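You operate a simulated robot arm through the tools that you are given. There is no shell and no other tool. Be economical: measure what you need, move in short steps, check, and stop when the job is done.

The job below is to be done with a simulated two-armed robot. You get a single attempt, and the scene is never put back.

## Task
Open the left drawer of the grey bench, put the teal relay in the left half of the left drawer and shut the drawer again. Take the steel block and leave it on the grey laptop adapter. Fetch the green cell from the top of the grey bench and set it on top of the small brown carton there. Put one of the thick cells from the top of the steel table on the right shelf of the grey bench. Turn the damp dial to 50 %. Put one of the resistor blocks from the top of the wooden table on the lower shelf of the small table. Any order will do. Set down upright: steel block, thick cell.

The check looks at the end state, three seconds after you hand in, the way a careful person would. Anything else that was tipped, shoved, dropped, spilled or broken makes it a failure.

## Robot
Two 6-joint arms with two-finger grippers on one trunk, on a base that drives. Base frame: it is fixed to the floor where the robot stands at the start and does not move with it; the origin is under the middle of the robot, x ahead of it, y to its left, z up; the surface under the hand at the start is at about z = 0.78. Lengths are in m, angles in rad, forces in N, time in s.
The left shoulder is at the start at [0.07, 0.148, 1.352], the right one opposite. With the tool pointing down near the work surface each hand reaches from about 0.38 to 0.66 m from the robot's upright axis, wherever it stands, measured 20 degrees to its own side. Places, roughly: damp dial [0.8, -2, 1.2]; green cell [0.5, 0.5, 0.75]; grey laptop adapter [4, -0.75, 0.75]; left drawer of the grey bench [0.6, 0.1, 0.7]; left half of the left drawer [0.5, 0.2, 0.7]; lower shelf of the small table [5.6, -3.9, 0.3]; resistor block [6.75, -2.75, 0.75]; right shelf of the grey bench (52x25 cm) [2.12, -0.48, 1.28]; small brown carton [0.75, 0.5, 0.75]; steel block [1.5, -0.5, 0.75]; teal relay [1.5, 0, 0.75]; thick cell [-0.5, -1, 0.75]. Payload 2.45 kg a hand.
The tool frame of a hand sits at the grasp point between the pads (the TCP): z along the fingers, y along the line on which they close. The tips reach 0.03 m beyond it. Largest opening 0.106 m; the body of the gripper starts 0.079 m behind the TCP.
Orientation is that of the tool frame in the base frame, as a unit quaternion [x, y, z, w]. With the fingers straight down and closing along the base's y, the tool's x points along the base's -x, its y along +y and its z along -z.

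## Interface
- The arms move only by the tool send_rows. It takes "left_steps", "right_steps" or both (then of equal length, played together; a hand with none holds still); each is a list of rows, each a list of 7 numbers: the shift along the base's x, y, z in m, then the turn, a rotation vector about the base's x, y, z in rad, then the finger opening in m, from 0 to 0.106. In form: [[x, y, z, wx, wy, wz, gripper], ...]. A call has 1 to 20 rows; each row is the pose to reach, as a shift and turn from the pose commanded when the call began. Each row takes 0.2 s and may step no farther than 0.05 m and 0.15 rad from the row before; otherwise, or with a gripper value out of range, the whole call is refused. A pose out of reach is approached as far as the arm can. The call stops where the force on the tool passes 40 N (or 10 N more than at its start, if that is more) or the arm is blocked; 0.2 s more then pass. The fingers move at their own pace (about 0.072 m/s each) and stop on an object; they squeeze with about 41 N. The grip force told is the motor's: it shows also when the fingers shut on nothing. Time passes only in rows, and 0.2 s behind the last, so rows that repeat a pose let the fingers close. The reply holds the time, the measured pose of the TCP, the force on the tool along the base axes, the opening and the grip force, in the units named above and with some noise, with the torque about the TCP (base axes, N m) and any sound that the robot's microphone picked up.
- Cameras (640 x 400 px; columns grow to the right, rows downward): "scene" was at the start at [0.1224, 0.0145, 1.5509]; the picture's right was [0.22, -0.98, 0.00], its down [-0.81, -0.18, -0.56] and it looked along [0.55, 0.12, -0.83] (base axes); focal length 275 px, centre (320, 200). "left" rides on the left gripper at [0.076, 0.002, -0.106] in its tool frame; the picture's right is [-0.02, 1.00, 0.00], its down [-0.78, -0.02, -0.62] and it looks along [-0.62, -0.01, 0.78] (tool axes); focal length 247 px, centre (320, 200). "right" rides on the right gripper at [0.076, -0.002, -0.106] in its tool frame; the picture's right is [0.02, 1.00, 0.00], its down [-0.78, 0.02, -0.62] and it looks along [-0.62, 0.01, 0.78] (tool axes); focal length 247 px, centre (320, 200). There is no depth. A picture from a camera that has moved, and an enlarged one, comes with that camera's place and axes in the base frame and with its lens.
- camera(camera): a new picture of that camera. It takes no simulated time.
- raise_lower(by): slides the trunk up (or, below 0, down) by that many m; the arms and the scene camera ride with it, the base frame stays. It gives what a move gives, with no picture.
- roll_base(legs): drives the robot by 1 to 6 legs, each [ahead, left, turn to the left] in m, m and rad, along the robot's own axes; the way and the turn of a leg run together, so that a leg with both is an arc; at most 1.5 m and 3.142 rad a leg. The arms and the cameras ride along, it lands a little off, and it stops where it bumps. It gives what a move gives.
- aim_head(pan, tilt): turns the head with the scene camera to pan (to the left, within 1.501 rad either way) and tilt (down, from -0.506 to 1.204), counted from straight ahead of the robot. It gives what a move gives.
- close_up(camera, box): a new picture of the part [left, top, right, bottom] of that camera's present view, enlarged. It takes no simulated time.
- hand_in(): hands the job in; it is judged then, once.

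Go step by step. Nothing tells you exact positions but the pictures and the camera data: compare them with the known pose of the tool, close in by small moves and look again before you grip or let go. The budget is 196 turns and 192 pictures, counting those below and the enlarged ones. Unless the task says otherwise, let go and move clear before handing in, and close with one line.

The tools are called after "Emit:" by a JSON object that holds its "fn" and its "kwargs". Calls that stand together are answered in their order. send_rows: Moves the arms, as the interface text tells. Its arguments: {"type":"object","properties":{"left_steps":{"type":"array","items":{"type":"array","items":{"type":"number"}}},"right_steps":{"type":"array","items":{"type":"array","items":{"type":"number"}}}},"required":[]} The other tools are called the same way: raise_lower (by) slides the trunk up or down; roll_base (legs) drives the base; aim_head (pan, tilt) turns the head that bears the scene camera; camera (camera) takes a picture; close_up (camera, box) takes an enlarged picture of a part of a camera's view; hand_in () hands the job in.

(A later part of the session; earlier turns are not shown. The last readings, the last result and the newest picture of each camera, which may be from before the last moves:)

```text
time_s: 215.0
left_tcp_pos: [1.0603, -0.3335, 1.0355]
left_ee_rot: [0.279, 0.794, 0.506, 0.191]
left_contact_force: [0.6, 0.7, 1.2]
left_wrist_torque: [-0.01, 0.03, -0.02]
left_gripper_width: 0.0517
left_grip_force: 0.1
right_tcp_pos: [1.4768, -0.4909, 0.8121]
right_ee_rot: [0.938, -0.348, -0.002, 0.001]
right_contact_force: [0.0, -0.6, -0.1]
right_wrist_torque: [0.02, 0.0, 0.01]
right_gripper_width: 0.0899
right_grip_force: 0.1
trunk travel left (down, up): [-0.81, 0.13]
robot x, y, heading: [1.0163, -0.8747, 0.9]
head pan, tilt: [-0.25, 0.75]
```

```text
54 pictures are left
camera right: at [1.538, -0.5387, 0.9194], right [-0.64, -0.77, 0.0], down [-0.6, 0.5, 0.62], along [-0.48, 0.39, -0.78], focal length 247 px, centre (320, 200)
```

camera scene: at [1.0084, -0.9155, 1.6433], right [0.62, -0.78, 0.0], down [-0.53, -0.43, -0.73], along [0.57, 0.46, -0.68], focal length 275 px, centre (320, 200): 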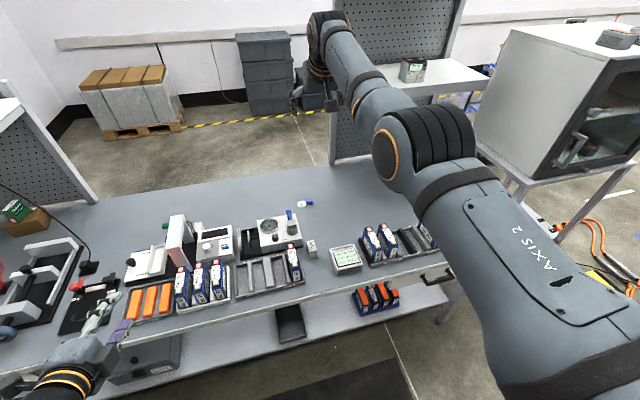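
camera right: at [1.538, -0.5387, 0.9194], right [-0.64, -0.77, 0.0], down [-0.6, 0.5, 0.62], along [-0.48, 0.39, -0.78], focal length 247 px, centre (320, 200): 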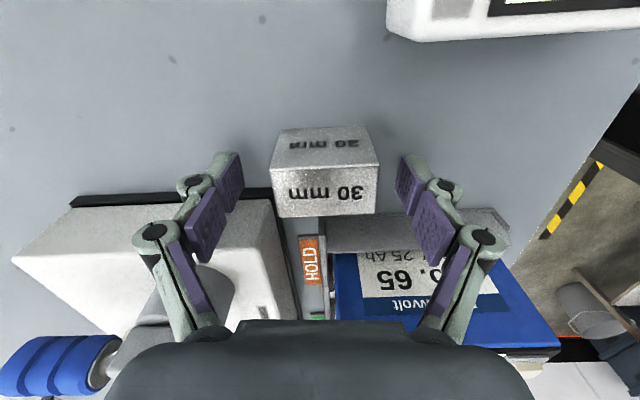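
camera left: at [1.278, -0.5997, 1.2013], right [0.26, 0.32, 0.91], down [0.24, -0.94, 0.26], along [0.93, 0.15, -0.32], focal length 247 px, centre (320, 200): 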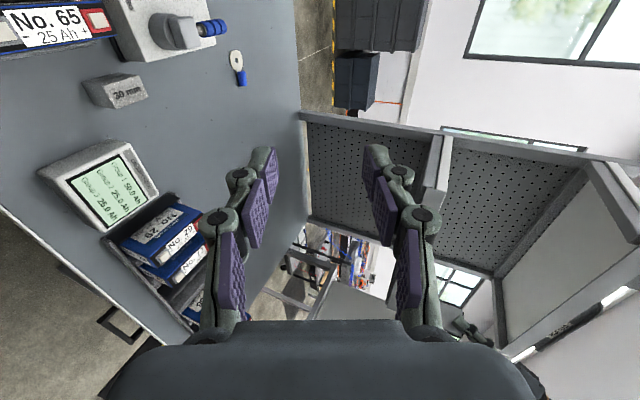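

Fingers sit at both ends of the block. Close and lift.

Emit:
{"fn": "send_rows", "kwargs": {"right_steps": [[0, 0, 0, 0, 0, 0, 0.06], [0, 0, 0, 0, 0, 0, 0.04], [0, 0, 0, 0, 0, 0, 0.04], [0, 0, 0, 0, 0, 0, 0.04]]}}

Emit:
{"fn": "raise_lower", "kwargs": {"by": 0.13}}

Emit:
{"fn": "camera", "kwargs": {"camera": "right"}}

```text
time_s: 216.0
left_tcp_pos: [1.0607, -0.3331, 1.0359]
left_ee_rot: [0.28, 0.794, 0.505, 0.191]
left_contact_force: [0.3, 0.2, 0.9]
left_wrist_torque: [0.01, 0.0, -0.01]
left_gripper_width: 0.0521
left_grip_force: 0.1
right_tcp_pos: [1.4777, -0.491, 0.8125]
right_ee_rot: [0.938, -0.347, -0.002, 0.0]
right_contact_force: [-0.8, -0.1, 0.5]
right_wrist_torque: [0.01, 0.1, -0.02]
right_gripper_width: 0.0492
right_grip_force: 40.9
trunk travel left (down, up): [-0.81, 0.13]
robot x, y, heading: [1.0135, -0.8738, 0.902]
head pan, tilt: [-0.25, 0.75]
```

```text
time_s: 217.6
left_tcp_pos: [1.0594, -0.3314, 1.164]
left_ee_rot: [0.279, 0.794, 0.504, 0.191]
left_contact_force: [-0.4, 0.1, -0.3]
left_wrist_torque: [0.01, 0.03, 0.0]
left_gripper_width: 0.052
left_grip_force: 0.0
right_tcp_pos: [1.4771, -0.4919, 0.941]
right_ee_rot: [0.938, -0.347, -0.002, 0.001]
right_contact_force: [0.3, -0.4, -5.7]
right_wrist_torque: [-0.01, 0.01, 0.02]
right_gripper_width: 0.0494
right_grip_force: 40.9
trunk travel left (down, up): [-0.94, 0.0]
robot x, y, heading: [1.0154, -0.8753, 0.905]
head pan, tilt: [-0.25, 0.75]
```

```text
53 pictures are left
camera right: at [1.5381, -0.5385, 1.0487], right [-0.63, -0.77, 0.0], down [-0.6, 0.5, 0.62], along [-0.48, 0.39, -0.78], focal length 247 px, centre (320, 200)
```

right: 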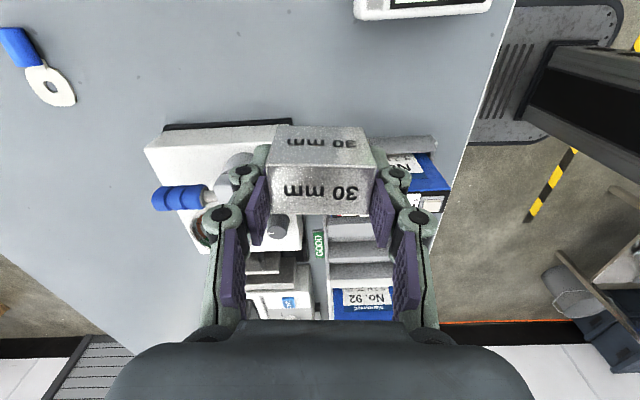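

The steel block is held. The dial is on the chamber across the aisle, so I back off, turn right and look at it.

Emit:
{"fn": "roll_base", "kwargs": {"legs": [[-0.32, 0, 0], [0, 0, -1.57]]}}

Emit:
{"fn": "aim_head", "kwargs": {"pan": -0.9, "tilt": 0.2}}

Emit:
{"fn": "camera", "kwargs": {"camera": "scene"}}

```text
time_s: 223.6
left_tcp_pos: [1.3549, -1.1787, 1.1642]
left_ee_rot: [0.763, 0.357, 0.216, 0.494]
left_contact_force: [0.0, -0.2, -0.6]
left_wrist_torque: [-0.01, 0.0, 0.04]
left_gripper_width: 0.0522
left_grip_force: 0.1
right_tcp_pos: [1.1887, -1.5922, 0.9431]
right_ee_rot: [-0.409, 0.913, 0.001, -0.001]
right_contact_force: [0.8, 0.1, -5.7]
right_wrist_torque: [0.01, 0.0, 0.01]
right_gripper_width: 0.0494
right_grip_force: 40.9
trunk travel left (down, up): [-0.94, 0.0]
robot x, y, heading: [0.8191, -1.1235, -0.691]
head pan, tilt: [-0.25, 0.75]
```

```text
time_s: 224.7
left_tcp_pos: [1.3559, -1.1785, 1.1655]
left_ee_rot: [0.763, 0.356, 0.217, 0.494]
left_contact_force: [-0.7, 0.3, 0.3]
left_wrist_torque: [-0.02, -0.01, -0.03]
left_gripper_width: 0.052
left_grip_force: 0.2
right_tcp_pos: [1.1888, -1.5923, 0.9427]
right_ee_rot: [-0.408, 0.913, 0.002, 0.001]
right_contact_force: [0.4, 0.3, -5.0]
right_wrist_torque: [0.02, -0.04, -0.01]
right_gripper_width: 0.0493
right_grip_force: 41.1
trunk travel left (down, up): [-0.94, 0.0]
robot x, y, heading: [0.8166, -1.1249, -0.69]
head pan, tilt: [-0.901, 0.201]
```

```text
52 pictures are left
camera scene: at [0.8574, -1.2504, 1.7327], right [-1.0, 0.02, 0.0], down [0.0, 0.2, -0.98], along [-0.02, -0.98, -0.2], focal length 275 px, centre (320, 200)
```

scene: 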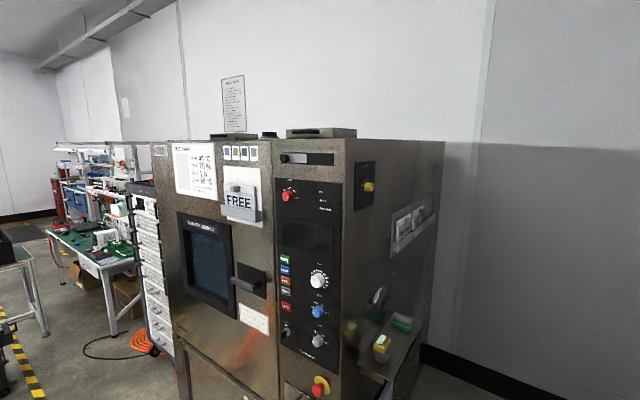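

Emit:
{"fn": "close_up", "kwargs": {"camera": "scene", "box": [265, 240, 355, 365]}}

```text
3.20 times, centred on (310, 302) of scene
camera zoom: at [0.8574, -1.2504, 1.7327], right [-1.0, 0.02, 0.0], down [0.0, 0.2, -0.98], along [-0.02, -0.98, -0.2], focal length 881 px, centre (352, -128)
```

zoom: 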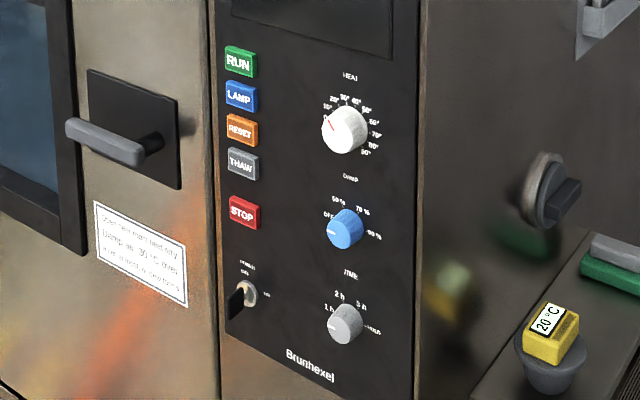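

The DAMP dial is the blue knob: OFF, 50 %, 70 %, 90 % clockwise. I test whether the free left gripper can be levelled to point horizontally.

Emit:
{"fn": "send_rows", "kwargs": {"left_steps": [[0, 0, 0, -0.085, -0.103, 0, 0.06], [0, 0, 0, -0.17, -0.206, 0, 0.06], [0, 0, 0, -0.26, -0.315, 0, 0.06]]}}

```text
time_s: 225.4
left_tcp_pos: [1.3561, -1.1803, 1.1654]
left_ee_rot: [0.65, 0.3, 0.285, 0.638]
left_contact_force: [-0.2, 0.1, -0.4]
left_wrist_torque: [-0.02, 0.0, 0.05]
left_gripper_width: 0.0597
left_grip_force: 0.1
right_tcp_pos: [1.1881, -1.5939, 0.942]
right_ee_rot: [-0.409, 0.913, 0.003, -0.001]
right_contact_force: [1.2, -1.3, -5.1]
right_wrist_torque: [0.06, -0.03, -0.06]
right_gripper_width: 0.0495
right_grip_force: 40.8
trunk travel left (down, up): [-0.94, 0.0]
robot x, y, heading: [0.8143, -1.1246, -0.692]
head pan, tilt: [-0.901, 0.201]
```

The left tool is level now. I test rolling it both ways about its own axis, ending at −0.45 rad for the start of the turn.

Emit:
{"fn": "send_rows", "kwargs": {"left_steps": [[0, 0, 0, 0.106, -0.092, -0.003, 0.06], [0, 0, 0, 0.211, -0.184, -0.007, 0.06], [0, 0, 0, 0.317, -0.276, -0.01, 0.06], [0, 0, 0, 0.35, -0.305, -0.011, 0.06], [0, 0, 0, 0.25, -0.217, -0.008, 0.06], [0, 0, 0, 0.15, -0.13, -0.005, 0.06], [0, 0, 0, 0.05, -0.043, 0, 0.06], [0, 0, 0, -0.05, 0.043, 0, 0.06], [0, 0, 0, -0.15, 0.13, 0.005, 0.06], [0, 0, 0, -0.25, 0.217, 0.008, 0.06], [0, 0, 0, -0.34, 0.296, 0.011, 0.06]]}}

```text
time_s: 227.8
left_tcp_pos: [1.3547, -1.1789, 1.1656]
left_ee_rot: [0.565, 0.437, 0.136, 0.686]
left_contact_force: [0.1, 0.0, 0.0]
left_wrist_torque: [0.04, 0.01, 0.01]
left_gripper_width: 0.0601
left_grip_force: 0.0
right_tcp_pos: [1.1882, -1.5925, 0.9417]
right_ee_rot: [-0.408, 0.913, 0.002, 0.001]
right_contact_force: [-0.2, 0.5, -4.8]
right_wrist_torque: [0.04, -0.01, 0.02]
right_gripper_width: 0.0493
right_grip_force: 41.2
trunk travel left (down, up): [-0.94, 0.0]
robot x, y, heading: [0.8194, -1.1245, -0.687]
head pan, tilt: [-0.901, 0.201]
```

Rolling works both ways. Now I position in front of the chamber facing its panel.

Emit:
{"fn": "roll_base", "kwargs": {"legs": [[0.3, 0.03, 0], [0, 0, -1.555]]}}

Emit:
{"fn": "send_rows", "kwargs": {"left_steps": [[0, 0, 0.02, 0, 0, 0, 0.06], [0, 0, 0.04, 0, 0, 0, 0.06]]}}

Emit:
{"fn": "aim_head", "kwargs": {"pan": 0.45, "tilt": 0.5}}

Emit:
{"fn": "camera", "kwargs": {"camera": "scene"}}

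Emit:
{"fn": "camera", "kwargs": {"camera": "left"}}

```text
time_s: 233.8
left_tcp_pos: [1.0022, -1.8276, 1.1656]
left_ee_rot: [0.707, -0.099, -0.396, 0.577]
left_contact_force: [0.5, 0.0, 0.5]
left_wrist_torque: [0.0, 0.0, 0.01]
left_gripper_width: 0.0598
left_grip_force: 0.1
right_tcp_pos: [0.5914, -1.6516, 0.9425]
right_ee_rot: [0.367, 0.93, 0.001, 0.001]
right_contact_force: [-0.5, 0.6, -5.4]
right_wrist_torque: [0.02, -0.03, -0.01]
right_gripper_width: 0.0494
right_grip_force: 41.4
trunk travel left (down, up): [-0.94, 0.0]
robot x, y, heading: [1.0689, -1.2933, -2.284]
head pan, tilt: [-0.901, 0.201]
```

```text
time_s: 234.4
left_tcp_pos: [1.001, -1.8273, 1.2047]
left_ee_rot: [0.708, -0.1, -0.395, 0.576]
left_contact_force: [0.4, -0.8, -0.3]
left_wrist_torque: [0.01, -0.05, -0.02]
left_gripper_width: 0.0601
left_grip_force: 0.1
right_tcp_pos: [0.5917, -1.6514, 0.941]
right_ee_rot: [0.368, 0.93, 0.002, 0.002]
right_contact_force: [-0.4, -0.1, -5.0]
right_wrist_torque: [-0.04, -0.02, -0.01]
right_gripper_width: 0.0494
right_grip_force: 41.4
trunk travel left (down, up): [-0.94, 0.0]
robot x, y, heading: [1.0707, -1.2941, -2.287]
head pan, tilt: [-0.901, 0.201]
```

```text
time_s: 235.9
left_tcp_pos: [1.0006, -1.8281, 1.2049]
left_ee_rot: [0.708, -0.099, -0.395, 0.577]
left_contact_force: [0.0, 0.2, -0.4]
left_wrist_torque: [0.02, 0.01, 0.04]
left_gripper_width: 0.0598
left_grip_force: 0.1
right_tcp_pos: [0.5923, -1.6511, 0.9418]
right_ee_rot: [0.369, 0.93, 0.001, 0.002]
right_contact_force: [0.5, 0.0, -4.9]
right_wrist_torque: [-0.02, -0.04, -0.02]
right_gripper_width: 0.0498
right_grip_force: 41.2
trunk travel left (down, up): [-0.94, 0.0]
robot x, y, heading: [1.069, -1.2945, -2.288]
head pan, tilt: [0.45, 0.499]
```

```text
50 pictures are left
camera scene: at [1.0148, -1.419, 1.7051], right [-0.97, 0.26, 0.0], down [0.13, 0.46, -0.88], along [-0.23, -0.85, -0.48], focal length 275 px, centre (320, 200)
```

scene: 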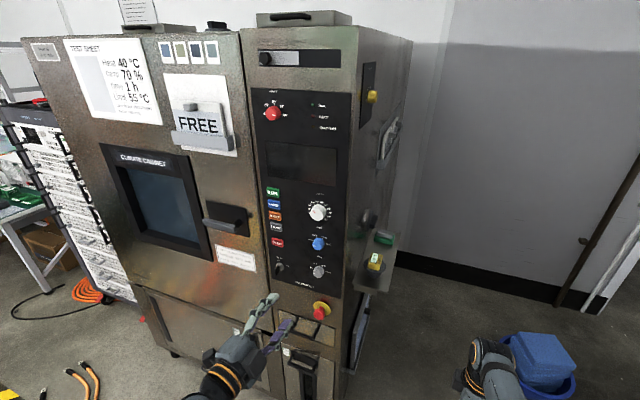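

```text
49 pictures are left
camera left: at [1.1255, -1.7948, 1.1744], right [0.3, -0.3, 0.9], down [-0.11, 0.93, 0.35], along [-0.95, -0.2, 0.25], focal length 247 px, centre (320, 200)
```

left: 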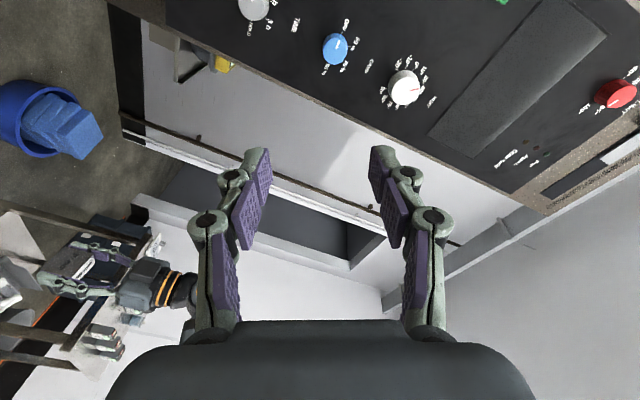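

Triangulated: the blue knob is at about (0.848,-2.049,1.205), and the left hand is at its height. I read the dial closely and square up the heading.

Emit:
{"fn": "close_up", "kwargs": {"camera": "scene", "box": [285, 190, 355, 290]}}

Emit:
{"fn": "roll_base", "kwargs": {"legs": [[0, 0, 0.046]]}}

Emit:
{"fn": "roll_base", "kwargs": {"legs": [[0.15, 0, 0]]}}

Emit:
{"fn": "camera", "kwargs": {"camera": "left"}}

```text
4.00 times, centred on (320, 240) of scene
camera zoom: at [1.0148, -1.419, 1.7051], right [-0.97, 0.26, 0.0], down [0.13, 0.46, -0.88], along [-0.23, -0.85, -0.48], focal length 1102 px, centre (320, 40)
```

zoom: 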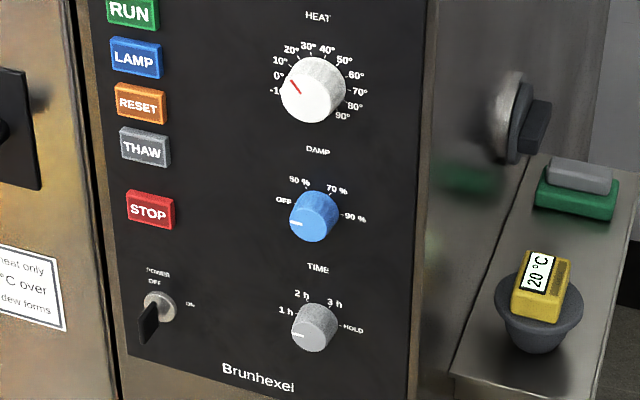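

```text
time_s: 236.7
left_tcp_pos: [1.0262, -1.8291, 1.2038]
left_ee_rot: [0.71, -0.084, -0.382, 0.586]
left_contact_force: [-1.0, -0.2, 0.9]
left_wrist_torque: [-0.01, -0.04, 0.0]
left_gripper_width: 0.0598
left_grip_force: 0.0
right_tcp_pos: [0.6065, -1.671, 0.9425]
right_ee_rot: [0.345, 0.938, 0.002, 0.003]
right_contact_force: [-0.4, 0.7, -5.2]
right_wrist_torque: [-0.01, -0.07, -0.02]
right_gripper_width: 0.0494
right_grip_force: 41.3
trunk travel left (down, up): [-0.94, 0.0]
robot x, y, heading: [1.0686, -1.2944, -2.236]
head pan, tilt: [0.45, 0.499]
```

```text
time_s: 238.1
left_tcp_pos: [0.9358, -1.9449, 1.2057]
left_ee_rot: [0.709, -0.083, -0.382, 0.587]
left_contact_force: [-0.1, -1.0, 0.3]
left_wrist_torque: [0.02, 0.0, 0.0]
left_gripper_width: 0.0598
left_grip_force: 0.1
right_tcp_pos: [0.5184, -1.7886, 0.9428]
right_ee_rot: [0.345, 0.938, 0.001, 0.001]
right_contact_force: [-0.1, 0.0, -5.7]
right_wrist_torque: [-0.07, -0.02, 0.0]
right_gripper_width: 0.0492
right_grip_force: 41.1
trunk travel left (down, up): [-0.94, 0.0]
robot x, y, heading: [0.9795, -1.4107, -2.237]
head pan, tilt: [0.45, 0.499]
```

```text
47 pictures are left
camera left: at [1.0588, -1.9066, 1.1754], right [0.32, -0.29, 0.9], down [-0.15, 0.93, 0.35], along [-0.94, -0.25, 0.25], focal length 247 px, centre (320, 200)
```

left: 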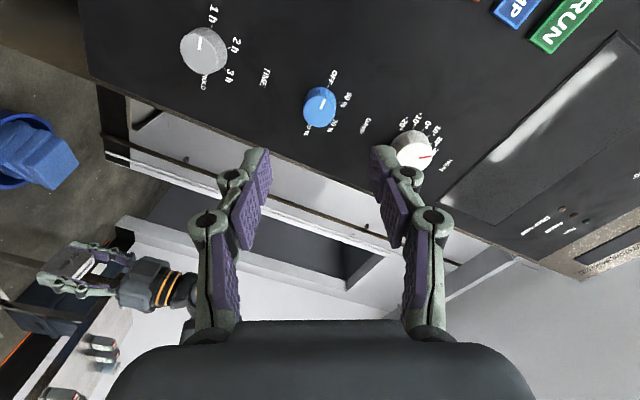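

The pointer is at OFF (9 o'clock); 50 % is 60° clockwise. The hand is lined up with the knob; I open to 0.08 and drive in 11 cm.

Emit:
{"fn": "send_rows", "kwargs": {"left_steps": [[0, 0, 0, 0, 0, 0, 0.08], [0, 0, 0, 0, 0, 0, 0.08]]}}

Emit:
{"fn": "roll_base", "kwargs": {"legs": [[0.108, 0, 0]]}}

Emit:
{"fn": "camera", "kwargs": {"camera": "left"}}

```text
time_s: 238.7
left_tcp_pos: [0.9354, -1.9461, 1.2043]
left_ee_rot: [0.709, -0.082, -0.381, 0.587]
left_contact_force: [-0.6, 0.3, 0.3]
left_wrist_torque: [-0.01, 0.0, -0.02]
left_gripper_width: 0.0803
left_grip_force: 0.0
right_tcp_pos: [0.5183, -1.7897, 0.9434]
right_ee_rot: [0.346, 0.938, 0.001, 0.001]
right_contact_force: [-0.1, -0.2, -5.6]
right_wrist_torque: [-0.01, -0.02, 0.01]
right_gripper_width: 0.0495
right_grip_force: 40.7
trunk travel left (down, up): [-0.94, 0.0]
robot x, y, heading: [0.9798, -1.4104, -2.235]
head pan, tilt: [0.45, 0.499]
```

```text
time_s: 239.8
left_tcp_pos: [0.8702, -2.0289, 1.2044]
left_ee_rot: [0.709, -0.083, -0.382, 0.587]
left_contact_force: [0.1, 0.2, -0.3]
left_wrist_torque: [-0.01, -0.01, -0.02]
left_gripper_width: 0.0797
left_grip_force: 0.1
right_tcp_pos: [0.4523, -1.874, 0.9434]
right_ee_rot: [0.345, 0.938, 0.0, 0.002]
right_contact_force: [0.3, -0.4, -5.3]
right_wrist_torque: [-0.04, -0.04, 0.03]
right_gripper_width: 0.0495
right_grip_force: 40.8
trunk travel left (down, up): [-0.94, 0.0]
robot x, y, heading: [0.9113, -1.4925, -2.234]
head pan, tilt: [0.45, 0.499]
```

```text
46 pictures are left
camera left: at [0.9929, -1.9908, 1.1754], right [0.32, -0.29, 0.9], down [-0.15, 0.93, 0.35], along [-0.94, -0.25, 0.25], focal length 247 px, centre (320, 200)
```

left: 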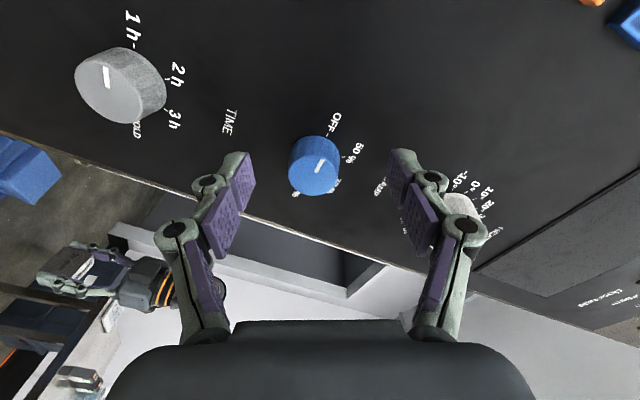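

Knob is between the pads near the tips. I advance 1.2 cm more and close on it.

Emit:
{"fn": "roll_base", "kwargs": {"legs": [[0.012, 0, 0]]}}

Emit:
{"fn": "send_rows", "kwargs": {"left_steps": [[0, 0, 0, 0, 0, 0, 0.06], [0, 0, 0, 0, 0, 0, 0.045], [0, 0, 0, 0, 0, 0, 0.03], [0, 0, 0, 0, 0, 0, 0.03]]}}

Emit:
{"fn": "camera", "kwargs": {"camera": "left"}}

```text
time_s: 240.6
left_tcp_pos: [0.8612, -2.0415, 1.2037]
left_ee_rot: [0.709, -0.083, -0.381, 0.587]
left_contact_force: [3.3, 3.6, 0.7]
left_wrist_torque: [-0.22, 0.12, 0.14]
left_gripper_width: 0.0801
left_grip_force: 0.1
right_tcp_pos: [0.4432, -1.8831, 0.9422]
right_ee_rot: [0.345, 0.939, 0.003, 0.002]
right_contact_force: [-0.5, -0.5, -5.0]
right_wrist_torque: [-0.04, -0.04, 0.01]
right_gripper_width: 0.0497
right_grip_force: 41.2
trunk travel left (down, up): [-0.94, 0.0]
robot x, y, heading: [0.9008, -1.4991, -2.233]
head pan, tilt: [0.45, 0.499]
```

```text
time_s: 241.6
left_tcp_pos: [0.8637, -2.036, 1.2052]
left_ee_rot: [0.709, -0.083, -0.382, 0.587]
left_contact_force: [14.2, 19.2, -1.5]
left_wrist_torque: [-0.23, 0.1, 0.49]
left_gripper_width: 0.0394
left_grip_force: 6.7
right_tcp_pos: [0.4481, -1.8811, 0.9445]
right_ee_rot: [0.345, 0.939, 0.0, 0.0]
right_contact_force: [0.1, -0.6, -4.8]
right_wrist_torque: [-0.02, -0.01, 0.0]
right_gripper_width: 0.0494
right_grip_force: 40.7
trunk travel left (down, up): [-0.94, 0.0]
robot x, y, heading: [0.9046, -1.5055, -2.237]
head pan, tilt: [0.45, 0.499]
```

```text
45 pictures are left
camera left: at [0.9878, -1.9976, 1.1753], right [0.32, -0.29, 0.9], down [-0.15, 0.93, 0.35], along [-0.94, -0.25, 0.25], focal length 247 px, centre (320, 200)
```

left: 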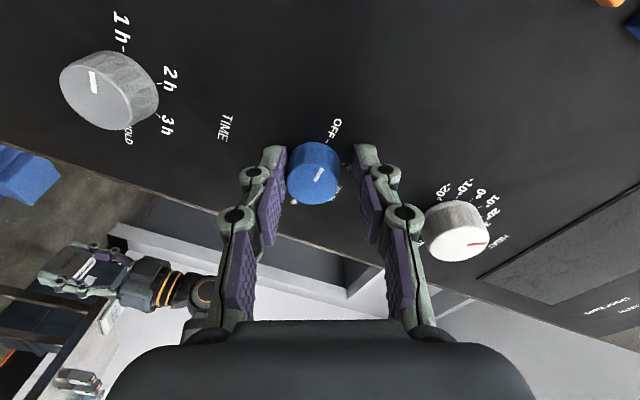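

The tips press on the panel. I back off 8 mm and close further.

Emit:
{"fn": "roll_base", "kwargs": {"legs": [[-0.009, 0, 0]]}}

Emit:
{"fn": "send_rows", "kwargs": {"left_steps": [[0, 0, 0, 0, 0, 0, 0.02], [0, 0, 0, 0, 0, 0, 0.02], [0, 0, 0, 0, 0, 0, 0.02], [0, 0, 0, 0, 0, 0, 0.02]]}}

Emit:
{"fn": "camera", "kwargs": {"camera": "left"}}

```text
time_s: 242.3
left_tcp_pos: [0.8646, -2.0342, 1.2041]
left_ee_rot: [0.71, -0.083, -0.381, 0.586]
left_contact_force: [-2.8, 0.9, -7.7]
left_wrist_torque: [0.08, -0.05, -0.17]
left_gripper_width: 0.0347
left_grip_force: 3.5
right_tcp_pos: [0.4482, -1.8775, 0.9414]
right_ee_rot: [0.346, 0.938, 0.002, 0.002]
right_contact_force: [0.5, -0.3, -5.2]
right_wrist_torque: [-0.05, -0.02, 0.01]
right_gripper_width: 0.0497
right_grip_force: 41.2
trunk travel left (down, up): [-0.94, 0.0]
robot x, y, heading: [0.9095, -1.4942, -2.241]
head pan, tilt: [0.45, 0.499]
```

```text
time_s: 243.3
left_tcp_pos: [0.8653, -2.035, 1.2022]
left_ee_rot: [0.712, -0.084, -0.381, 0.583]
left_contact_force: [-3.9, 11.6, -25.7]
left_wrist_torque: [0.37, -0.43, -0.52]
left_gripper_width: 0.0309
left_grip_force: 44.6
right_tcp_pos: [0.4483, -1.8777, 0.9404]
right_ee_rot: [0.346, 0.938, 0.002, 0.001]
right_contact_force: [-0.6, 0.7, -5.4]
right_wrist_torque: [0.02, -0.05, 0.03]
right_gripper_width: 0.0493
right_grip_force: 41.0
trunk travel left (down, up): [-0.94, 0.0]
robot x, y, heading: [0.9089, -1.4924, -2.234]
head pan, tilt: [0.45, 0.499]
```

```text
44 pictures are left
camera left: at [0.9877, -1.9959, 1.1729], right [0.31, -0.29, 0.9], down [-0.15, 0.92, 0.35], along [-0.94, -0.25, 0.24], focal length 247 px, centre (320, 200)
```

left: 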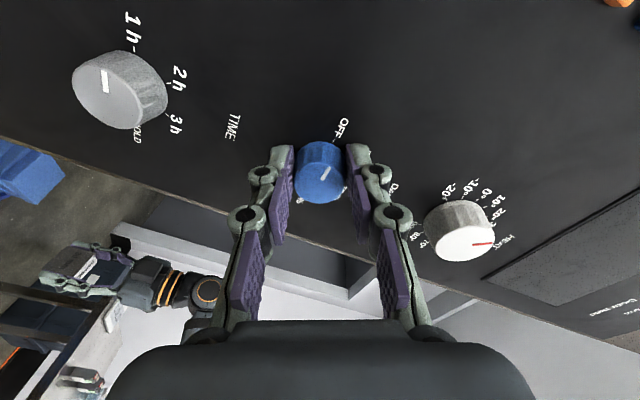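

The knob is gripped (31 mm, 45 N). I roll the hand clockwise by 60°.

Emit:
{"fn": "send_rows", "kwargs": {"left_steps": [[0, 0, 0, -0.084, -0.101, -0.0025, 0.02], [0, 0, 0, -0.167, -0.201, -0.005, 0.02], [0, 0, 0, -0.251, -0.302, -0.0075, 0.02], [0, 0, 0, -0.335, -0.403, -0.01, 0.02], [0, 0, 0, -0.418, -0.504, -0.0125, 0.02], [0, 0, 0, -0.502, -0.604, -0.015, 0.02], [0, 0, 0, -0.586, -0.705, -0.0175, 0.02], [0, 0, 0, -0.669, -0.805, -0.02, 0.02]]}}

Emit:
{"fn": "camera", "kwargs": {"camera": "left"}}

```text
time_s: 245.1
left_tcp_pos: [0.8669, -2.0343, 1.2056]
left_ee_rot: [0.572, -0.426, -0.036, 0.7]
left_contact_force: [-0.9, -4.2, 9.8]
left_wrist_torque: [0.35, -0.14, -0.5]
left_gripper_width: 0.0308
left_grip_force: 45.3
right_tcp_pos: [0.4489, -1.8769, 0.942]
right_ee_rot: [0.346, 0.938, 0.002, 0.002]
right_contact_force: [-1.1, -0.2, -5.2]
right_wrist_torque: [0.0, -0.03, -0.02]
right_gripper_width: 0.0496
right_grip_force: 40.8
trunk travel left (down, up): [-0.94, 0.0]
robot x, y, heading: [0.9066, -1.496, -2.237]
head pan, tilt: [0.45, 0.499]
```

```text
43 pictures are left
camera left: at [0.982, -1.9922, 1.2524], right [-0.45, 0.35, 0.82], down [-0.09, 0.89, -0.44], along [-0.89, -0.27, -0.37], focal length 247 px, centre (320, 200)
```

left: 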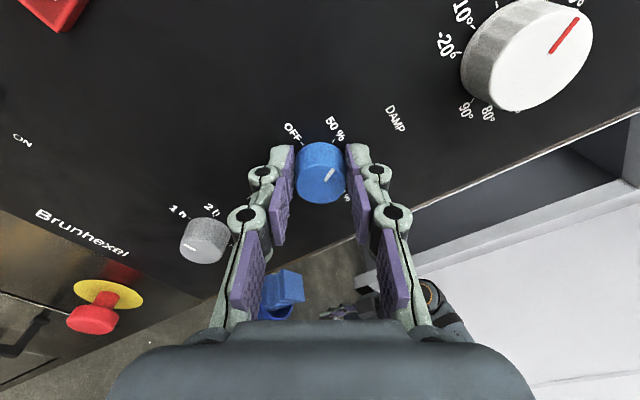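

The pointer turned with the hand and now aims at the 50 % tick. I release, back off and verify.

Emit:
{"fn": "send_rows", "kwargs": {"left_steps": [[0, 0, 0, 0, 0, 0, 0.05], [0, 0, 0, 0, 0, 0, 0.08], [0, 0, 0, 0, 0, 0, 0.08]]}}

Emit:
{"fn": "roll_base", "kwargs": {"legs": [[-0.15, 0, 0]]}}

Emit:
{"fn": "close_up", "kwargs": {"camera": "scene", "box": [260, 180, 380, 290]}}

Emit:
{"fn": "close_up", "kwargs": {"camera": "left", "box": [260, 40, 400, 160]}}

```text
time_s: 245.9
left_tcp_pos: [0.866, -2.0337, 1.2035]
left_ee_rot: [0.573, -0.427, -0.037, 0.698]
left_contact_force: [-0.4, -0.6, -0.5]
left_wrist_torque: [-0.04, 0.0, -0.03]
left_gripper_width: 0.0798
left_grip_force: 0.1
right_tcp_pos: [0.4496, -1.8767, 0.9416]
right_ee_rot: [0.346, 0.938, 0.002, 0.002]
right_contact_force: [0.5, -0.7, -4.9]
right_wrist_torque: [-0.02, -0.05, -0.02]
right_gripper_width: 0.0493
right_grip_force: 41.5
trunk travel left (down, up): [-0.94, 0.0]
robot x, y, heading: [0.9097, -1.5004, -2.234]
head pan, tilt: [0.45, 0.499]
```

```text
time_s: 247.3
left_tcp_pos: [0.959, -1.916, 1.2026]
left_ee_rot: [0.575, -0.426, -0.036, 0.697]
left_contact_force: [0.2, -0.1, -0.7]
left_wrist_torque: [-0.02, 0.04, 0.02]
left_gripper_width: 0.08
left_grip_force: 0.0
right_tcp_pos: [0.5416, -1.76, 0.9399]
right_ee_rot: [0.345, 0.939, 0.004, 0.003]
right_contact_force: [-0.3, -0.8, -5.0]
right_wrist_torque: [-0.01, -0.04, 0.0]
right_gripper_width: 0.0495
right_grip_force: 40.7
trunk travel left (down, up): [-0.94, 0.0]
robot x, y, heading: [1.005, -1.3712, -2.238]
head pan, tilt: [0.45, 0.499]
```

```text
3.64 times, centred on (320, 235) of scene
camera zoom: at [0.9522, -1.5094, 1.7047], right [-0.98, 0.21, 0.0], down [0.1, 0.47, -0.88], along [-0.19, -0.86, -0.48], focal length 1002 px, centre (320, 73)
```

zoom: 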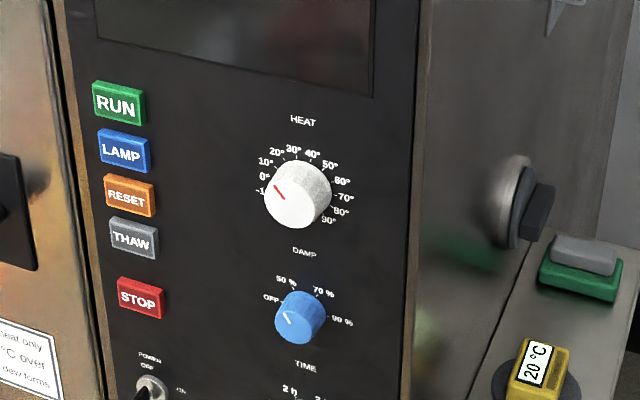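

```text
3.33 times, centred on (330, 100) of left
camera zoom: at [1.0753, -1.8748, 1.2495], right [-0.45, 0.35, 0.82], down [-0.09, 0.9, -0.43], along [-0.89, -0.27, -0.37], focal length 823 px, centre (287, 533)
```

zoom: 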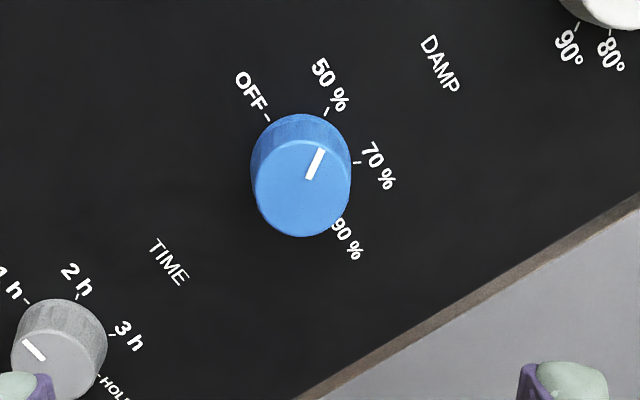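

The dial reads 50 %. Next is the adapter near (4,-0.75); I turn to look along the aisle for a clear way.

Emit:
{"fn": "roll_base", "kwargs": {"legs": [[-0.1, 0, 0], [0, 0, 1.57]]}}

Emit:
{"fn": "aim_head", "kwargs": {"pan": 0.15, "tilt": 0.35}}

Emit:
{"fn": "camera", "kwargs": {"camera": "scene"}}

```text
time_s: 252.2
left_tcp_pos: [1.6006, -1.3484, 1.2043]
left_ee_rot: [0.708, 0.1, 0.465, 0.522]
left_contact_force: [-0.6, -0.5, 0.3]
left_wrist_torque: [0.03, -0.03, 0.01]
left_gripper_width: 0.08
left_grip_force: 0.0
right_tcp_pos: [1.4397, -1.7633, 0.9405]
right_ee_rot: [-0.413, 0.911, 0.003, 0.0]
right_contact_force: [0.4, -0.3, -5.2]
right_wrist_torque: [0.04, -0.03, -0.02]
right_gripper_width: 0.0496
right_grip_force: 41.1
trunk travel left (down, up): [-0.94, 0.0]
robot x, y, heading: [1.0655, -1.2953, -0.68]
head pan, tilt: [0.45, 0.499]
```

```text
time_s: 253.1
left_tcp_pos: [1.6017, -1.3475, 1.2049]
left_ee_rot: [0.708, 0.099, 0.465, 0.523]
left_contact_force: [0.3, 0.0, 0.3]
left_wrist_torque: [0.02, 0.04, -0.01]
left_gripper_width: 0.0802
left_grip_force: 0.1
right_tcp_pos: [1.4392, -1.7632, 0.9414]
right_ee_rot: [-0.413, 0.911, 0.003, -0.002]
right_contact_force: [0.1, -0.1, -5.3]
right_wrist_torque: [0.02, -0.02, 0.0]
right_gripper_width: 0.0492
right_grip_force: 41.4
trunk travel left (down, up): [-0.94, 0.0]
robot x, y, heading: [1.0671, -1.2981, -0.684]
head pan, tilt: [0.15, 0.351]
```

```text
40 pictures are left
camera scene: at [1.1872, -1.3782, 1.7187], right [-0.5, -0.86, 0.0], down [-0.3, 0.17, -0.94], along [0.81, -0.47, -0.34], focal length 275 px, centre (320, 200)
```

scene: 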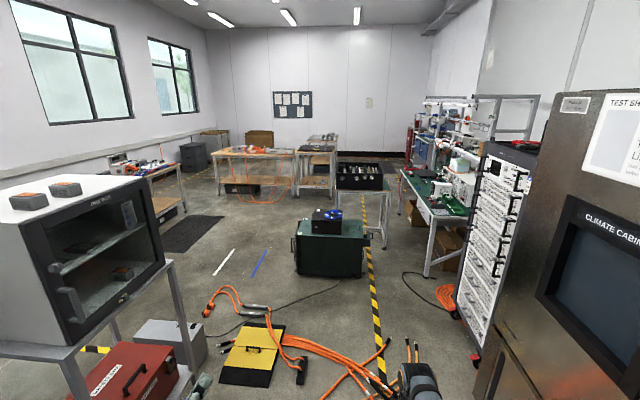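

The aisle ahead is crossed by cables, so I'll go round by the bench's left end and behind it. First I draw the right hand (with the block) in a little and drive back down the aisle.

Emit:
{"fn": "send_rows", "kwargs": {"right_steps": [[-0.031, 0.025, 0, 0, 0, 0, 0.04], [-0.062, 0.05, 0, 0, 0, 0, 0.04]]}}

Emit:
{"fn": "roll_base", "kwargs": {"legs": [[-1.3, 0.0, 0], [0, 0, 1.57], [0, 0, 1.57]]}}

```text
time_s: 253.7
left_tcp_pos: [1.5993, -1.3467, 1.2044]
left_ee_rot: [0.707, 0.1, 0.465, 0.523]
left_contact_force: [-1.2, 0.6, -1.1]
left_wrist_torque: [-0.02, -0.01, 0.0]
left_gripper_width: 0.08
left_grip_force: 0.0
right_tcp_pos: [1.3717, -1.7211, 0.9473]
right_ee_rot: [-0.412, 0.911, -0.006, -0.004]
right_contact_force: [0.4, 1.1, -4.8]
right_wrist_torque: [-0.01, -0.09, 0.01]
right_gripper_width: 0.0493
right_grip_force: 41.0
trunk travel left (down, up): [-0.94, 0.0]
robot x, y, heading: [1.0619, -1.2982, -0.68]
head pan, tilt: [0.15, 0.351]
```

```text
time_s: 267.9
left_tcp_pos: [-0.4776, -0.3832, 1.2035]
left_ee_rot: [-0.083, 0.71, 0.533, -0.452]
left_contact_force: [0.4, -0.2, 0.5]
left_wrist_torque: [-0.01, 0.02, 0.01]
left_gripper_width: 0.08
left_grip_force: 0.0
right_tcp_pos: [-0.2279, -0.023, 0.9414]
right_ee_rot: [0.921, 0.39, 0.009, -0.001]
right_contact_force: [-0.5, 0.6, -5.2]
right_wrist_torque: [-0.03, 0.02, 0.01]
right_gripper_width: 0.0492
right_grip_force: 41.1
trunk travel left (down, up): [-0.94, 0.0]
robot x, y, heading: [0.0606, -0.4577, 2.417]
head pan, tilt: [0.15, 0.351]
```

Turned to face the left wall. I straighten the heading and move forward so the base lies in the gap lane, then check.

Emit:
{"fn": "roll_base", "kwargs": {"legs": [[0, 0, 0.053], [0.6, 0, 0]]}}

Emit:
{"fn": "aim_head", "kwargs": {"pan": -1.5, "tilt": 0.75}}

Emit:
{"fn": "camera", "kwargs": {"camera": "scene"}}

```text
time_s: 271.7
left_tcp_pos: [-0.9444, -0.0358, 1.205]
left_ee_rot: [-0.1, 0.707, 0.523, -0.465]
left_contact_force: [0.9, 0.2, 0.3]
left_wrist_torque: [0.01, 0.0, -0.01]
left_gripper_width: 0.0802
left_grip_force: 0.1
right_tcp_pos: [-0.7114, 0.3368, 0.942]
right_ee_rot: [0.911, 0.412, 0.009, -0.002]
right_contact_force: [5.5, -4.5, -2.9]
right_wrist_torque: [0.17, 0.26, 0.0]
right_gripper_width: 0.0494
right_grip_force: 41.1
trunk travel left (down, up): [-0.94, 0.0]
robot x, y, heading: [-0.4081, -0.0819, 2.459]
head pan, tilt: [0.15, 0.351]
```

```text
time_s: 273.4
left_tcp_pos: [-0.9451, -0.0355, 1.2047]
left_ee_rot: [-0.1, 0.708, 0.523, -0.465]
left_contact_force: [0.7, 0.5, 0.1]
left_wrist_torque: [0.06, -0.01, 0.01]
left_gripper_width: 0.08
left_grip_force: 0.1
right_tcp_pos: [-0.7108, 0.3371, 0.9415]
right_ee_rot: [0.911, 0.412, 0.009, 0.0]
right_contact_force: [6.8, -3.2, -7.7]
right_wrist_torque: [0.03, 0.17, -0.03]
right_gripper_width: 0.0495
right_grip_force: 41.0
trunk travel left (down, up): [-0.94, 0.0]
robot x, y, heading: [-0.41, -0.0844, 2.463]
head pan, tilt: [-1.499, 0.75]
```

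```text
39 pictures are left
camera scene: at [-0.3968, 0.014, 1.6832], right [0.82, -0.57, 0.0], down [-0.39, -0.56, -0.73], along [0.42, 0.6, -0.68], focal length 275 px, centre (320, 200)
```

scene: 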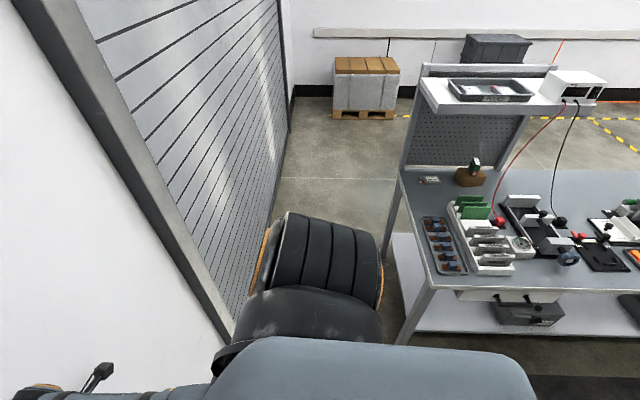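

The right hand brushes the wall frame. I back off 7 cm and then strafe through the gap in steps.

Emit:
{"fn": "roll_base", "kwargs": {"legs": [[-0.07, 0, 0]]}}

Emit:
{"fn": "roll_base", "kwargs": {"legs": [[0, -0.7, 0]]}}

```text
time_s: 274.4
left_tcp_pos: [-0.8954, -0.0744, 1.2007]
left_ee_rot: [-0.101, 0.71, 0.521, -0.463]
left_contact_force: [-0.6, 0.1, -0.6]
left_wrist_torque: [0.03, -0.02, 0.01]
left_gripper_width: 0.0798
left_grip_force: 0.1
right_tcp_pos: [-0.6625, 0.2984, 0.9386]
right_ee_rot: [0.911, 0.412, 0.01, 0.001]
right_contact_force: [-0.3, 0.2, -5.8]
right_wrist_torque: [-0.07, 0.01, 0.0]
right_gripper_width: 0.0493
right_grip_force: 41.3
trunk travel left (down, up): [-0.94, 0.0]
robot x, y, heading: [-0.3524, -0.1298, 2.461]
head pan, tilt: [-1.499, 0.75]
```

```text
time_s: 278.2
left_tcp_pos: [-0.4622, 0.4561, 1.2039]
left_ee_rot: [-0.103, 0.708, 0.521, -0.466]
left_contact_force: [0.8, 0.0, 0.5]
left_wrist_torque: [0.02, 0.01, -0.01]
left_gripper_width: 0.0801
left_grip_force: 0.0
right_tcp_pos: [-0.2296, 0.8304, 0.9417]
right_ee_rot: [0.911, 0.413, 0.009, -0.002]
right_contact_force: [0.8, 0.4, -4.9]
right_wrist_torque: [-0.05, 0.02, 0.03]
right_gripper_width: 0.0493
right_grip_force: 41.0
trunk travel left (down, up): [-0.94, 0.0]
robot x, y, heading: [0.0759, 0.4106, 2.467]
head pan, tilt: [-1.499, 0.75]
```

Half way through with clearance on both sides. I shift 5 cm off the bench and continue.

Emit:
{"fn": "roll_base", "kwargs": {"legs": [[0.05, 0, 0], [0, -0.9, 0]]}}

Emit:
{"fn": "roll_base", "kwargs": {"legs": [[0, -0.6, 0], [0, 0, -1.57], [0, 0, -1.57]]}}

Emit:
{"fn": "aim_head", "kwargs": {"pan": 0.0, "tilt": 0.4}}

Emit:
{"fn": "camera", "kwargs": {"camera": "scene"}}

```text
time_s: 279.2
left_tcp_pos: [-0.5001, 0.4879, 1.2035]
left_ee_rot: [-0.101, 0.708, 0.521, -0.465]
left_contact_force: [-0.3, 0.3, 0.7]
left_wrist_torque: [-0.02, 0.01, -0.02]
left_gripper_width: 0.0796
left_grip_force: 0.0
right_tcp_pos: [-0.2625, 0.8579, 0.9399]
right_ee_rot: [0.91, 0.415, 0.016, 0.01]
right_contact_force: [0.5, 0.2, -5.4]
right_wrist_torque: [-0.03, 0.01, 0.0]
right_gripper_width: 0.0495
right_grip_force: 41.0
trunk travel left (down, up): [-0.94, 0.0]
robot x, y, heading: [0.0377, 0.4391, 2.467]
head pan, tilt: [-1.499, 0.75]
stopped in leg 1: the force on the tool passed its limit at 202 N (the readings are from after the stop); the commanded pose is now the measured one
```

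```text
time_s: 284.1
left_tcp_pos: [-0.0625, 1.1783, 1.2041]
left_ee_rot: [0.054, 0.713, 0.611, -0.34]
left_contact_force: [0.1, -0.8, 0.1]
left_wrist_torque: [0.02, 0.01, -0.04]
left_gripper_width: 0.0858
left_grip_force: 1.1
right_tcp_pos: [0.3097, 1.4134, 0.9431]
right_ee_rot: [0.978, 0.206, 0.013, 0.012]
right_contact_force: [0.4, -0.5, -5.3]
right_wrist_torque: [0.02, 0.01, 0.03]
right_gripper_width: 0.0493
right_grip_force: 40.8
trunk travel left (down, up): [-0.94, 0.0]
robot x, y, heading: [0.4005, 0.911, 2.031]
head pan, tilt: [-1.499, 0.75]
stopped in leg 2: the robot was blocked; the commanded pose is now the measured one
```

```text
time_s: 285.7
left_tcp_pos: [-0.0619, 1.1821, 1.2039]
left_ee_rot: [0.055, 0.713, 0.61, -0.34]
left_contact_force: [1.4, -0.5, -0.5]
left_wrist_torque: [-0.01, -0.03, 0.05]
left_gripper_width: 0.0862
left_grip_force: 0.6
right_tcp_pos: [0.3105, 1.4182, 0.9399]
right_ee_rot: [0.978, 0.206, 0.012, 0.013]
right_contact_force: [-0.3, -0.3, -5.6]
right_wrist_torque: [0.01, 0.02, 0.01]
right_gripper_width: 0.0495
right_grip_force: 41.5
trunk travel left (down, up): [-0.94, 0.0]
robot x, y, heading: [0.4046, 0.9146, 2.024]
head pan, tilt: [0.0, 0.4]
```

```text
38 pictures are left
camera scene: at [0.3438, 1.0397, 1.7143], right [0.9, 0.44, 0.0], down [0.17, -0.35, -0.92], along [-0.41, 0.83, -0.39], focal length 275 px, centre (320, 200)
```

scene: 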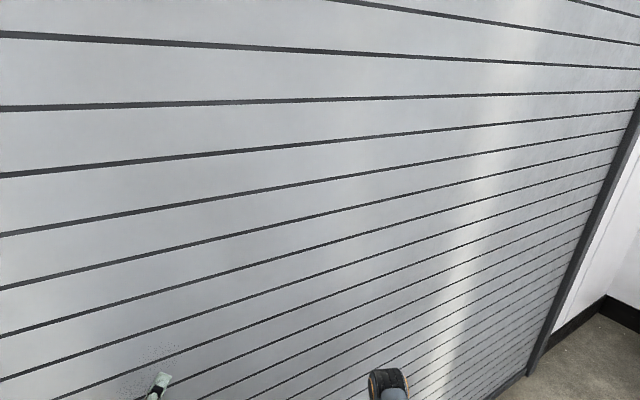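

I chained too much: the hand met the shutter and the turn was blocked by the left hand against the wall. I rotate back a little to free it, then move on along the wall only.

Emit:
{"fn": "roll_base", "kwargs": {"legs": [[0, 0, 0.2]]}}

Emit:
{"fn": "aim_head", "kwargs": {"pan": -1.5, "tilt": 0.8}}

Emit:
{"fn": "camera", "kwargs": {"camera": "scene"}}

Emit:
{"fn": "camera", "kwargs": {"camera": "right"}}

```text
time_s: 286.9
left_tcp_pos: [-0.106, 1.087, 1.203]
left_ee_rot: [-0.015, 0.715, 0.574, -0.399]
left_contact_force: [0.0, -0.5, -0.1]
left_wrist_torque: [-0.01, 0.0, 0.0]
left_gripper_width: 0.0799
left_grip_force: 0.0
right_tcp_pos: [0.2131, 1.3899, 0.9401]
right_ee_rot: [0.953, 0.302, 0.014, 0.011]
right_contact_force: [-0.3, 0.9, -6.0]
right_wrist_torque: [-0.02, 0.01, 0.0]
right_gripper_width: 0.0493
right_grip_force: 40.9
trunk travel left (down, up): [-0.94, 0.0]
robot x, y, heading: [0.4028, 0.9119, 2.225]
head pan, tilt: [0.0, 0.4]
```

```text
time_s: 288.5
left_tcp_pos: [-0.1075, 1.086, 1.2044]
left_ee_rot: [-0.016, 0.715, 0.573, -0.399]
left_contact_force: [0.2, -0.8, 0.0]
left_wrist_torque: [0.0, 0.0, -0.02]
left_gripper_width: 0.0799
left_grip_force: 0.1
right_tcp_pos: [0.2115, 1.3897, 0.942]
right_ee_rot: [0.953, 0.302, 0.013, 0.013]
right_contact_force: [-0.3, -0.6, -5.6]
right_wrist_torque: [-0.01, 0.02, -0.02]
right_gripper_width: 0.0495
right_grip_force: 40.5
trunk travel left (down, up): [-0.94, 0.0]
robot x, y, heading: [0.4027, 0.9102, 2.229]
head pan, tilt: [-1.499, 0.799]
```

```text
37 pictures are left
camera scene: at [0.4357, 1.0053, 1.6792], right [0.67, -0.75, 0.0], down [-0.54, -0.48, -0.7], along [0.52, 0.46, -0.72], focal length 275 px, centre (320, 200)
```

scene: 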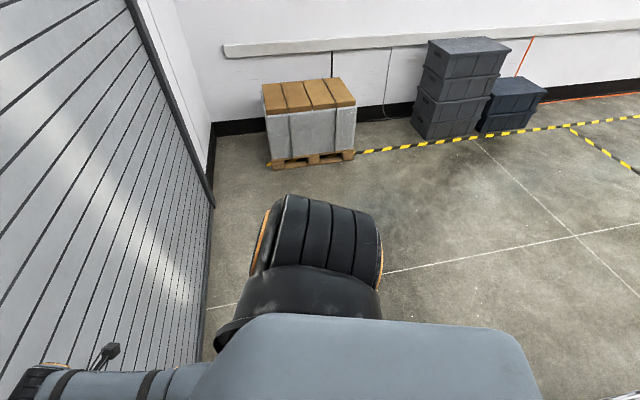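

```text
36 pictures are left
camera right: at [0.2706, 1.4375, 1.0487], right [0.59, -0.8, 0.03], down [-0.65, -0.46, 0.61], along [-0.47, -0.38, -0.79], focal length 247 px, centre (320, 200)
```

right: 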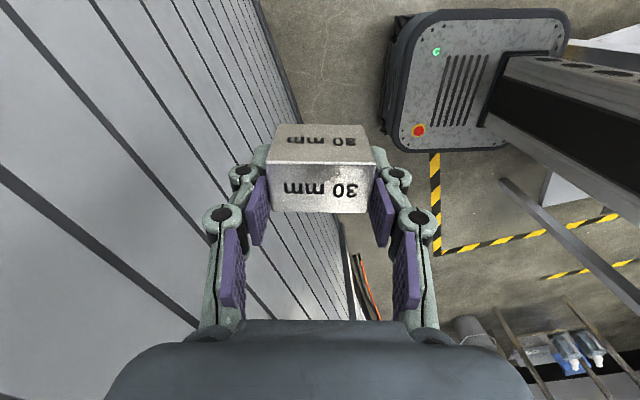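

Block still held fine and open floor lies ahead. I move 0.9 m straight along the wall past the bench.

Emit:
{"fn": "roll_base", "kwargs": {"legs": [[0.205, -0.873, 0]]}}

Emit:
{"fn": "roll_base", "kwargs": {"legs": [[-0.15, -0.1, 0]]}}

Emit:
{"fn": "roll_base", "kwargs": {"legs": [[0, 0, -1.5], [0, 0, -1.4]]}}

```text
time_s: 293.2
left_tcp_pos: [0.4546, 1.7754, 1.2042]
left_ee_rot: [-0.018, 0.715, 0.573, -0.4]
left_contact_force: [-0.1, 0.3, -0.8]
left_wrist_torque: [0.01, 0.01, 0.0]
left_gripper_width: 0.0799
left_grip_force: 0.1
right_tcp_pos: [0.7723, 2.0797, 0.9408]
right_ee_rot: [0.953, 0.304, 0.013, 0.011]
right_contact_force: [-0.4, -0.3, -4.7]
right_wrist_torque: [-0.03, 0.02, -0.03]
right_gripper_width: 0.0493
right_grip_force: 41.3
trunk travel left (down, up): [-0.94, 0.0]
robot x, y, heading: [0.9679, 1.6031, 2.227]
head pan, tilt: [-1.499, 0.799]
```

```text
time_s: 294.7
left_tcp_pos: [0.6208, 1.72, 1.2015]
left_ee_rot: [-0.019, 0.716, 0.572, -0.4]
left_contact_force: [0.0, 0.3, 0.3]
left_wrist_torque: [0.04, 0.01, -0.03]
left_gripper_width: 0.08
left_grip_force: 0.1
right_tcp_pos: [0.9372, 2.0257, 0.9405]
right_ee_rot: [0.952, 0.305, 0.014, 0.012]
right_contact_force: [0.2, 0.5, -4.6]
right_wrist_torque: [-0.03, 0.02, 0.01]
right_gripper_width: 0.0496
right_grip_force: 40.9
trunk travel left (down, up): [-0.94, 0.0]
robot x, y, heading: [1.1383, 1.5479, 2.237]
head pan, tilt: [-1.499, 0.799]
```

```text
time_s: 302.2
left_tcp_pos: [1.6723, 1.5, 1.2033]
left_ee_rot: [0.709, 0.1, 0.464, 0.522]
left_contact_force: [-0.7, -0.2, -0.7]
left_wrist_torque: [0.01, -0.01, -0.02]
left_gripper_width: 0.0798
left_grip_force: 0.1
right_tcp_pos: [1.4356, 1.1316, 0.9403]
right_ee_rot: [-0.413, 0.91, 0.01, -0.014]
right_contact_force: [-0.3, -0.6, -4.6]
right_wrist_torque: [0.06, -0.06, 0.02]
right_gripper_width: 0.0489
right_grip_force: 40.7
trunk travel left (down, up): [-0.94, 0.0]
robot x, y, heading: [1.1344, 1.549, -0.68]
head pan, tilt: [-1.499, 0.799]
```

I'm behind the bench facing along it. Look ahead for the cart with the adapter.

Emit:
{"fn": "aim_head", "kwargs": {"pan": 0.0, "tilt": 0.3}}

Emit:
{"fn": "roll_base", "kwargs": {"legs": [[1.4, 0, 0]]}}

Emit:
{"fn": "camera", "kwargs": {"camera": "scene"}}

```text
time_s: 303.8
left_tcp_pos: [1.6745, 1.5016, 1.2038]
left_ee_rot: [0.708, 0.101, 0.464, 0.522]
left_contact_force: [-0.7, 0.3, -0.3]
left_wrist_torque: [0.0, 0.0, -0.02]
left_gripper_width: 0.0797
left_grip_force: 0.1
right_tcp_pos: [1.434, 1.129, 0.9411]
right_ee_rot: [-0.413, 0.911, 0.01, -0.014]
right_contact_force: [0.8, -0.2, -5.2]
right_wrist_torque: [0.02, 0.0, -0.01]
right_gripper_width: 0.0494
right_grip_force: 40.8
trunk travel left (down, up): [-0.94, 0.0]
robot x, y, heading: [1.1361, 1.5514, -0.677]
head pan, tilt: [0.0, 0.3]
```

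```text
time_s: 310.7
left_tcp_pos: [2.7531, 0.6283, 1.204]
left_ee_rot: [0.708, 0.101, 0.463, 0.523]
left_contact_force: [-0.4, 0.7, -0.3]
left_wrist_torque: [0.0, -0.01, 0.01]
left_gripper_width: 0.0801
left_grip_force: 0.0
right_tcp_pos: [2.515, 0.2591, 0.9412]
right_ee_rot: [-0.413, 0.911, 0.011, -0.014]
right_contact_force: [0.1, 0.6, -5.2]
right_wrist_torque: [0.04, -0.01, -0.02]
right_gripper_width: 0.0497
right_grip_force: 41.1
trunk travel left (down, up): [-0.94, 0.0]
robot x, y, heading: [2.2191, 0.68, -0.68]
head pan, tilt: [0.0, 0.3]
```

```text
35 pictures are left
camera scene: at [2.3313, 0.5869, 1.7236], right [-0.63, -0.78, 0.0], down [-0.23, 0.19, -0.96], along [0.74, -0.6, -0.3], focal length 275 px, centre (320, 200)
```

scene: 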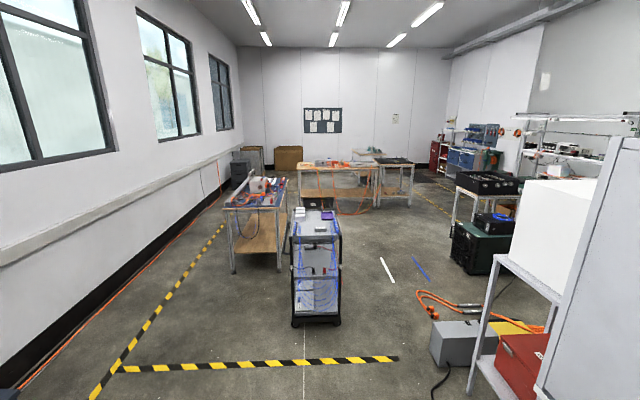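

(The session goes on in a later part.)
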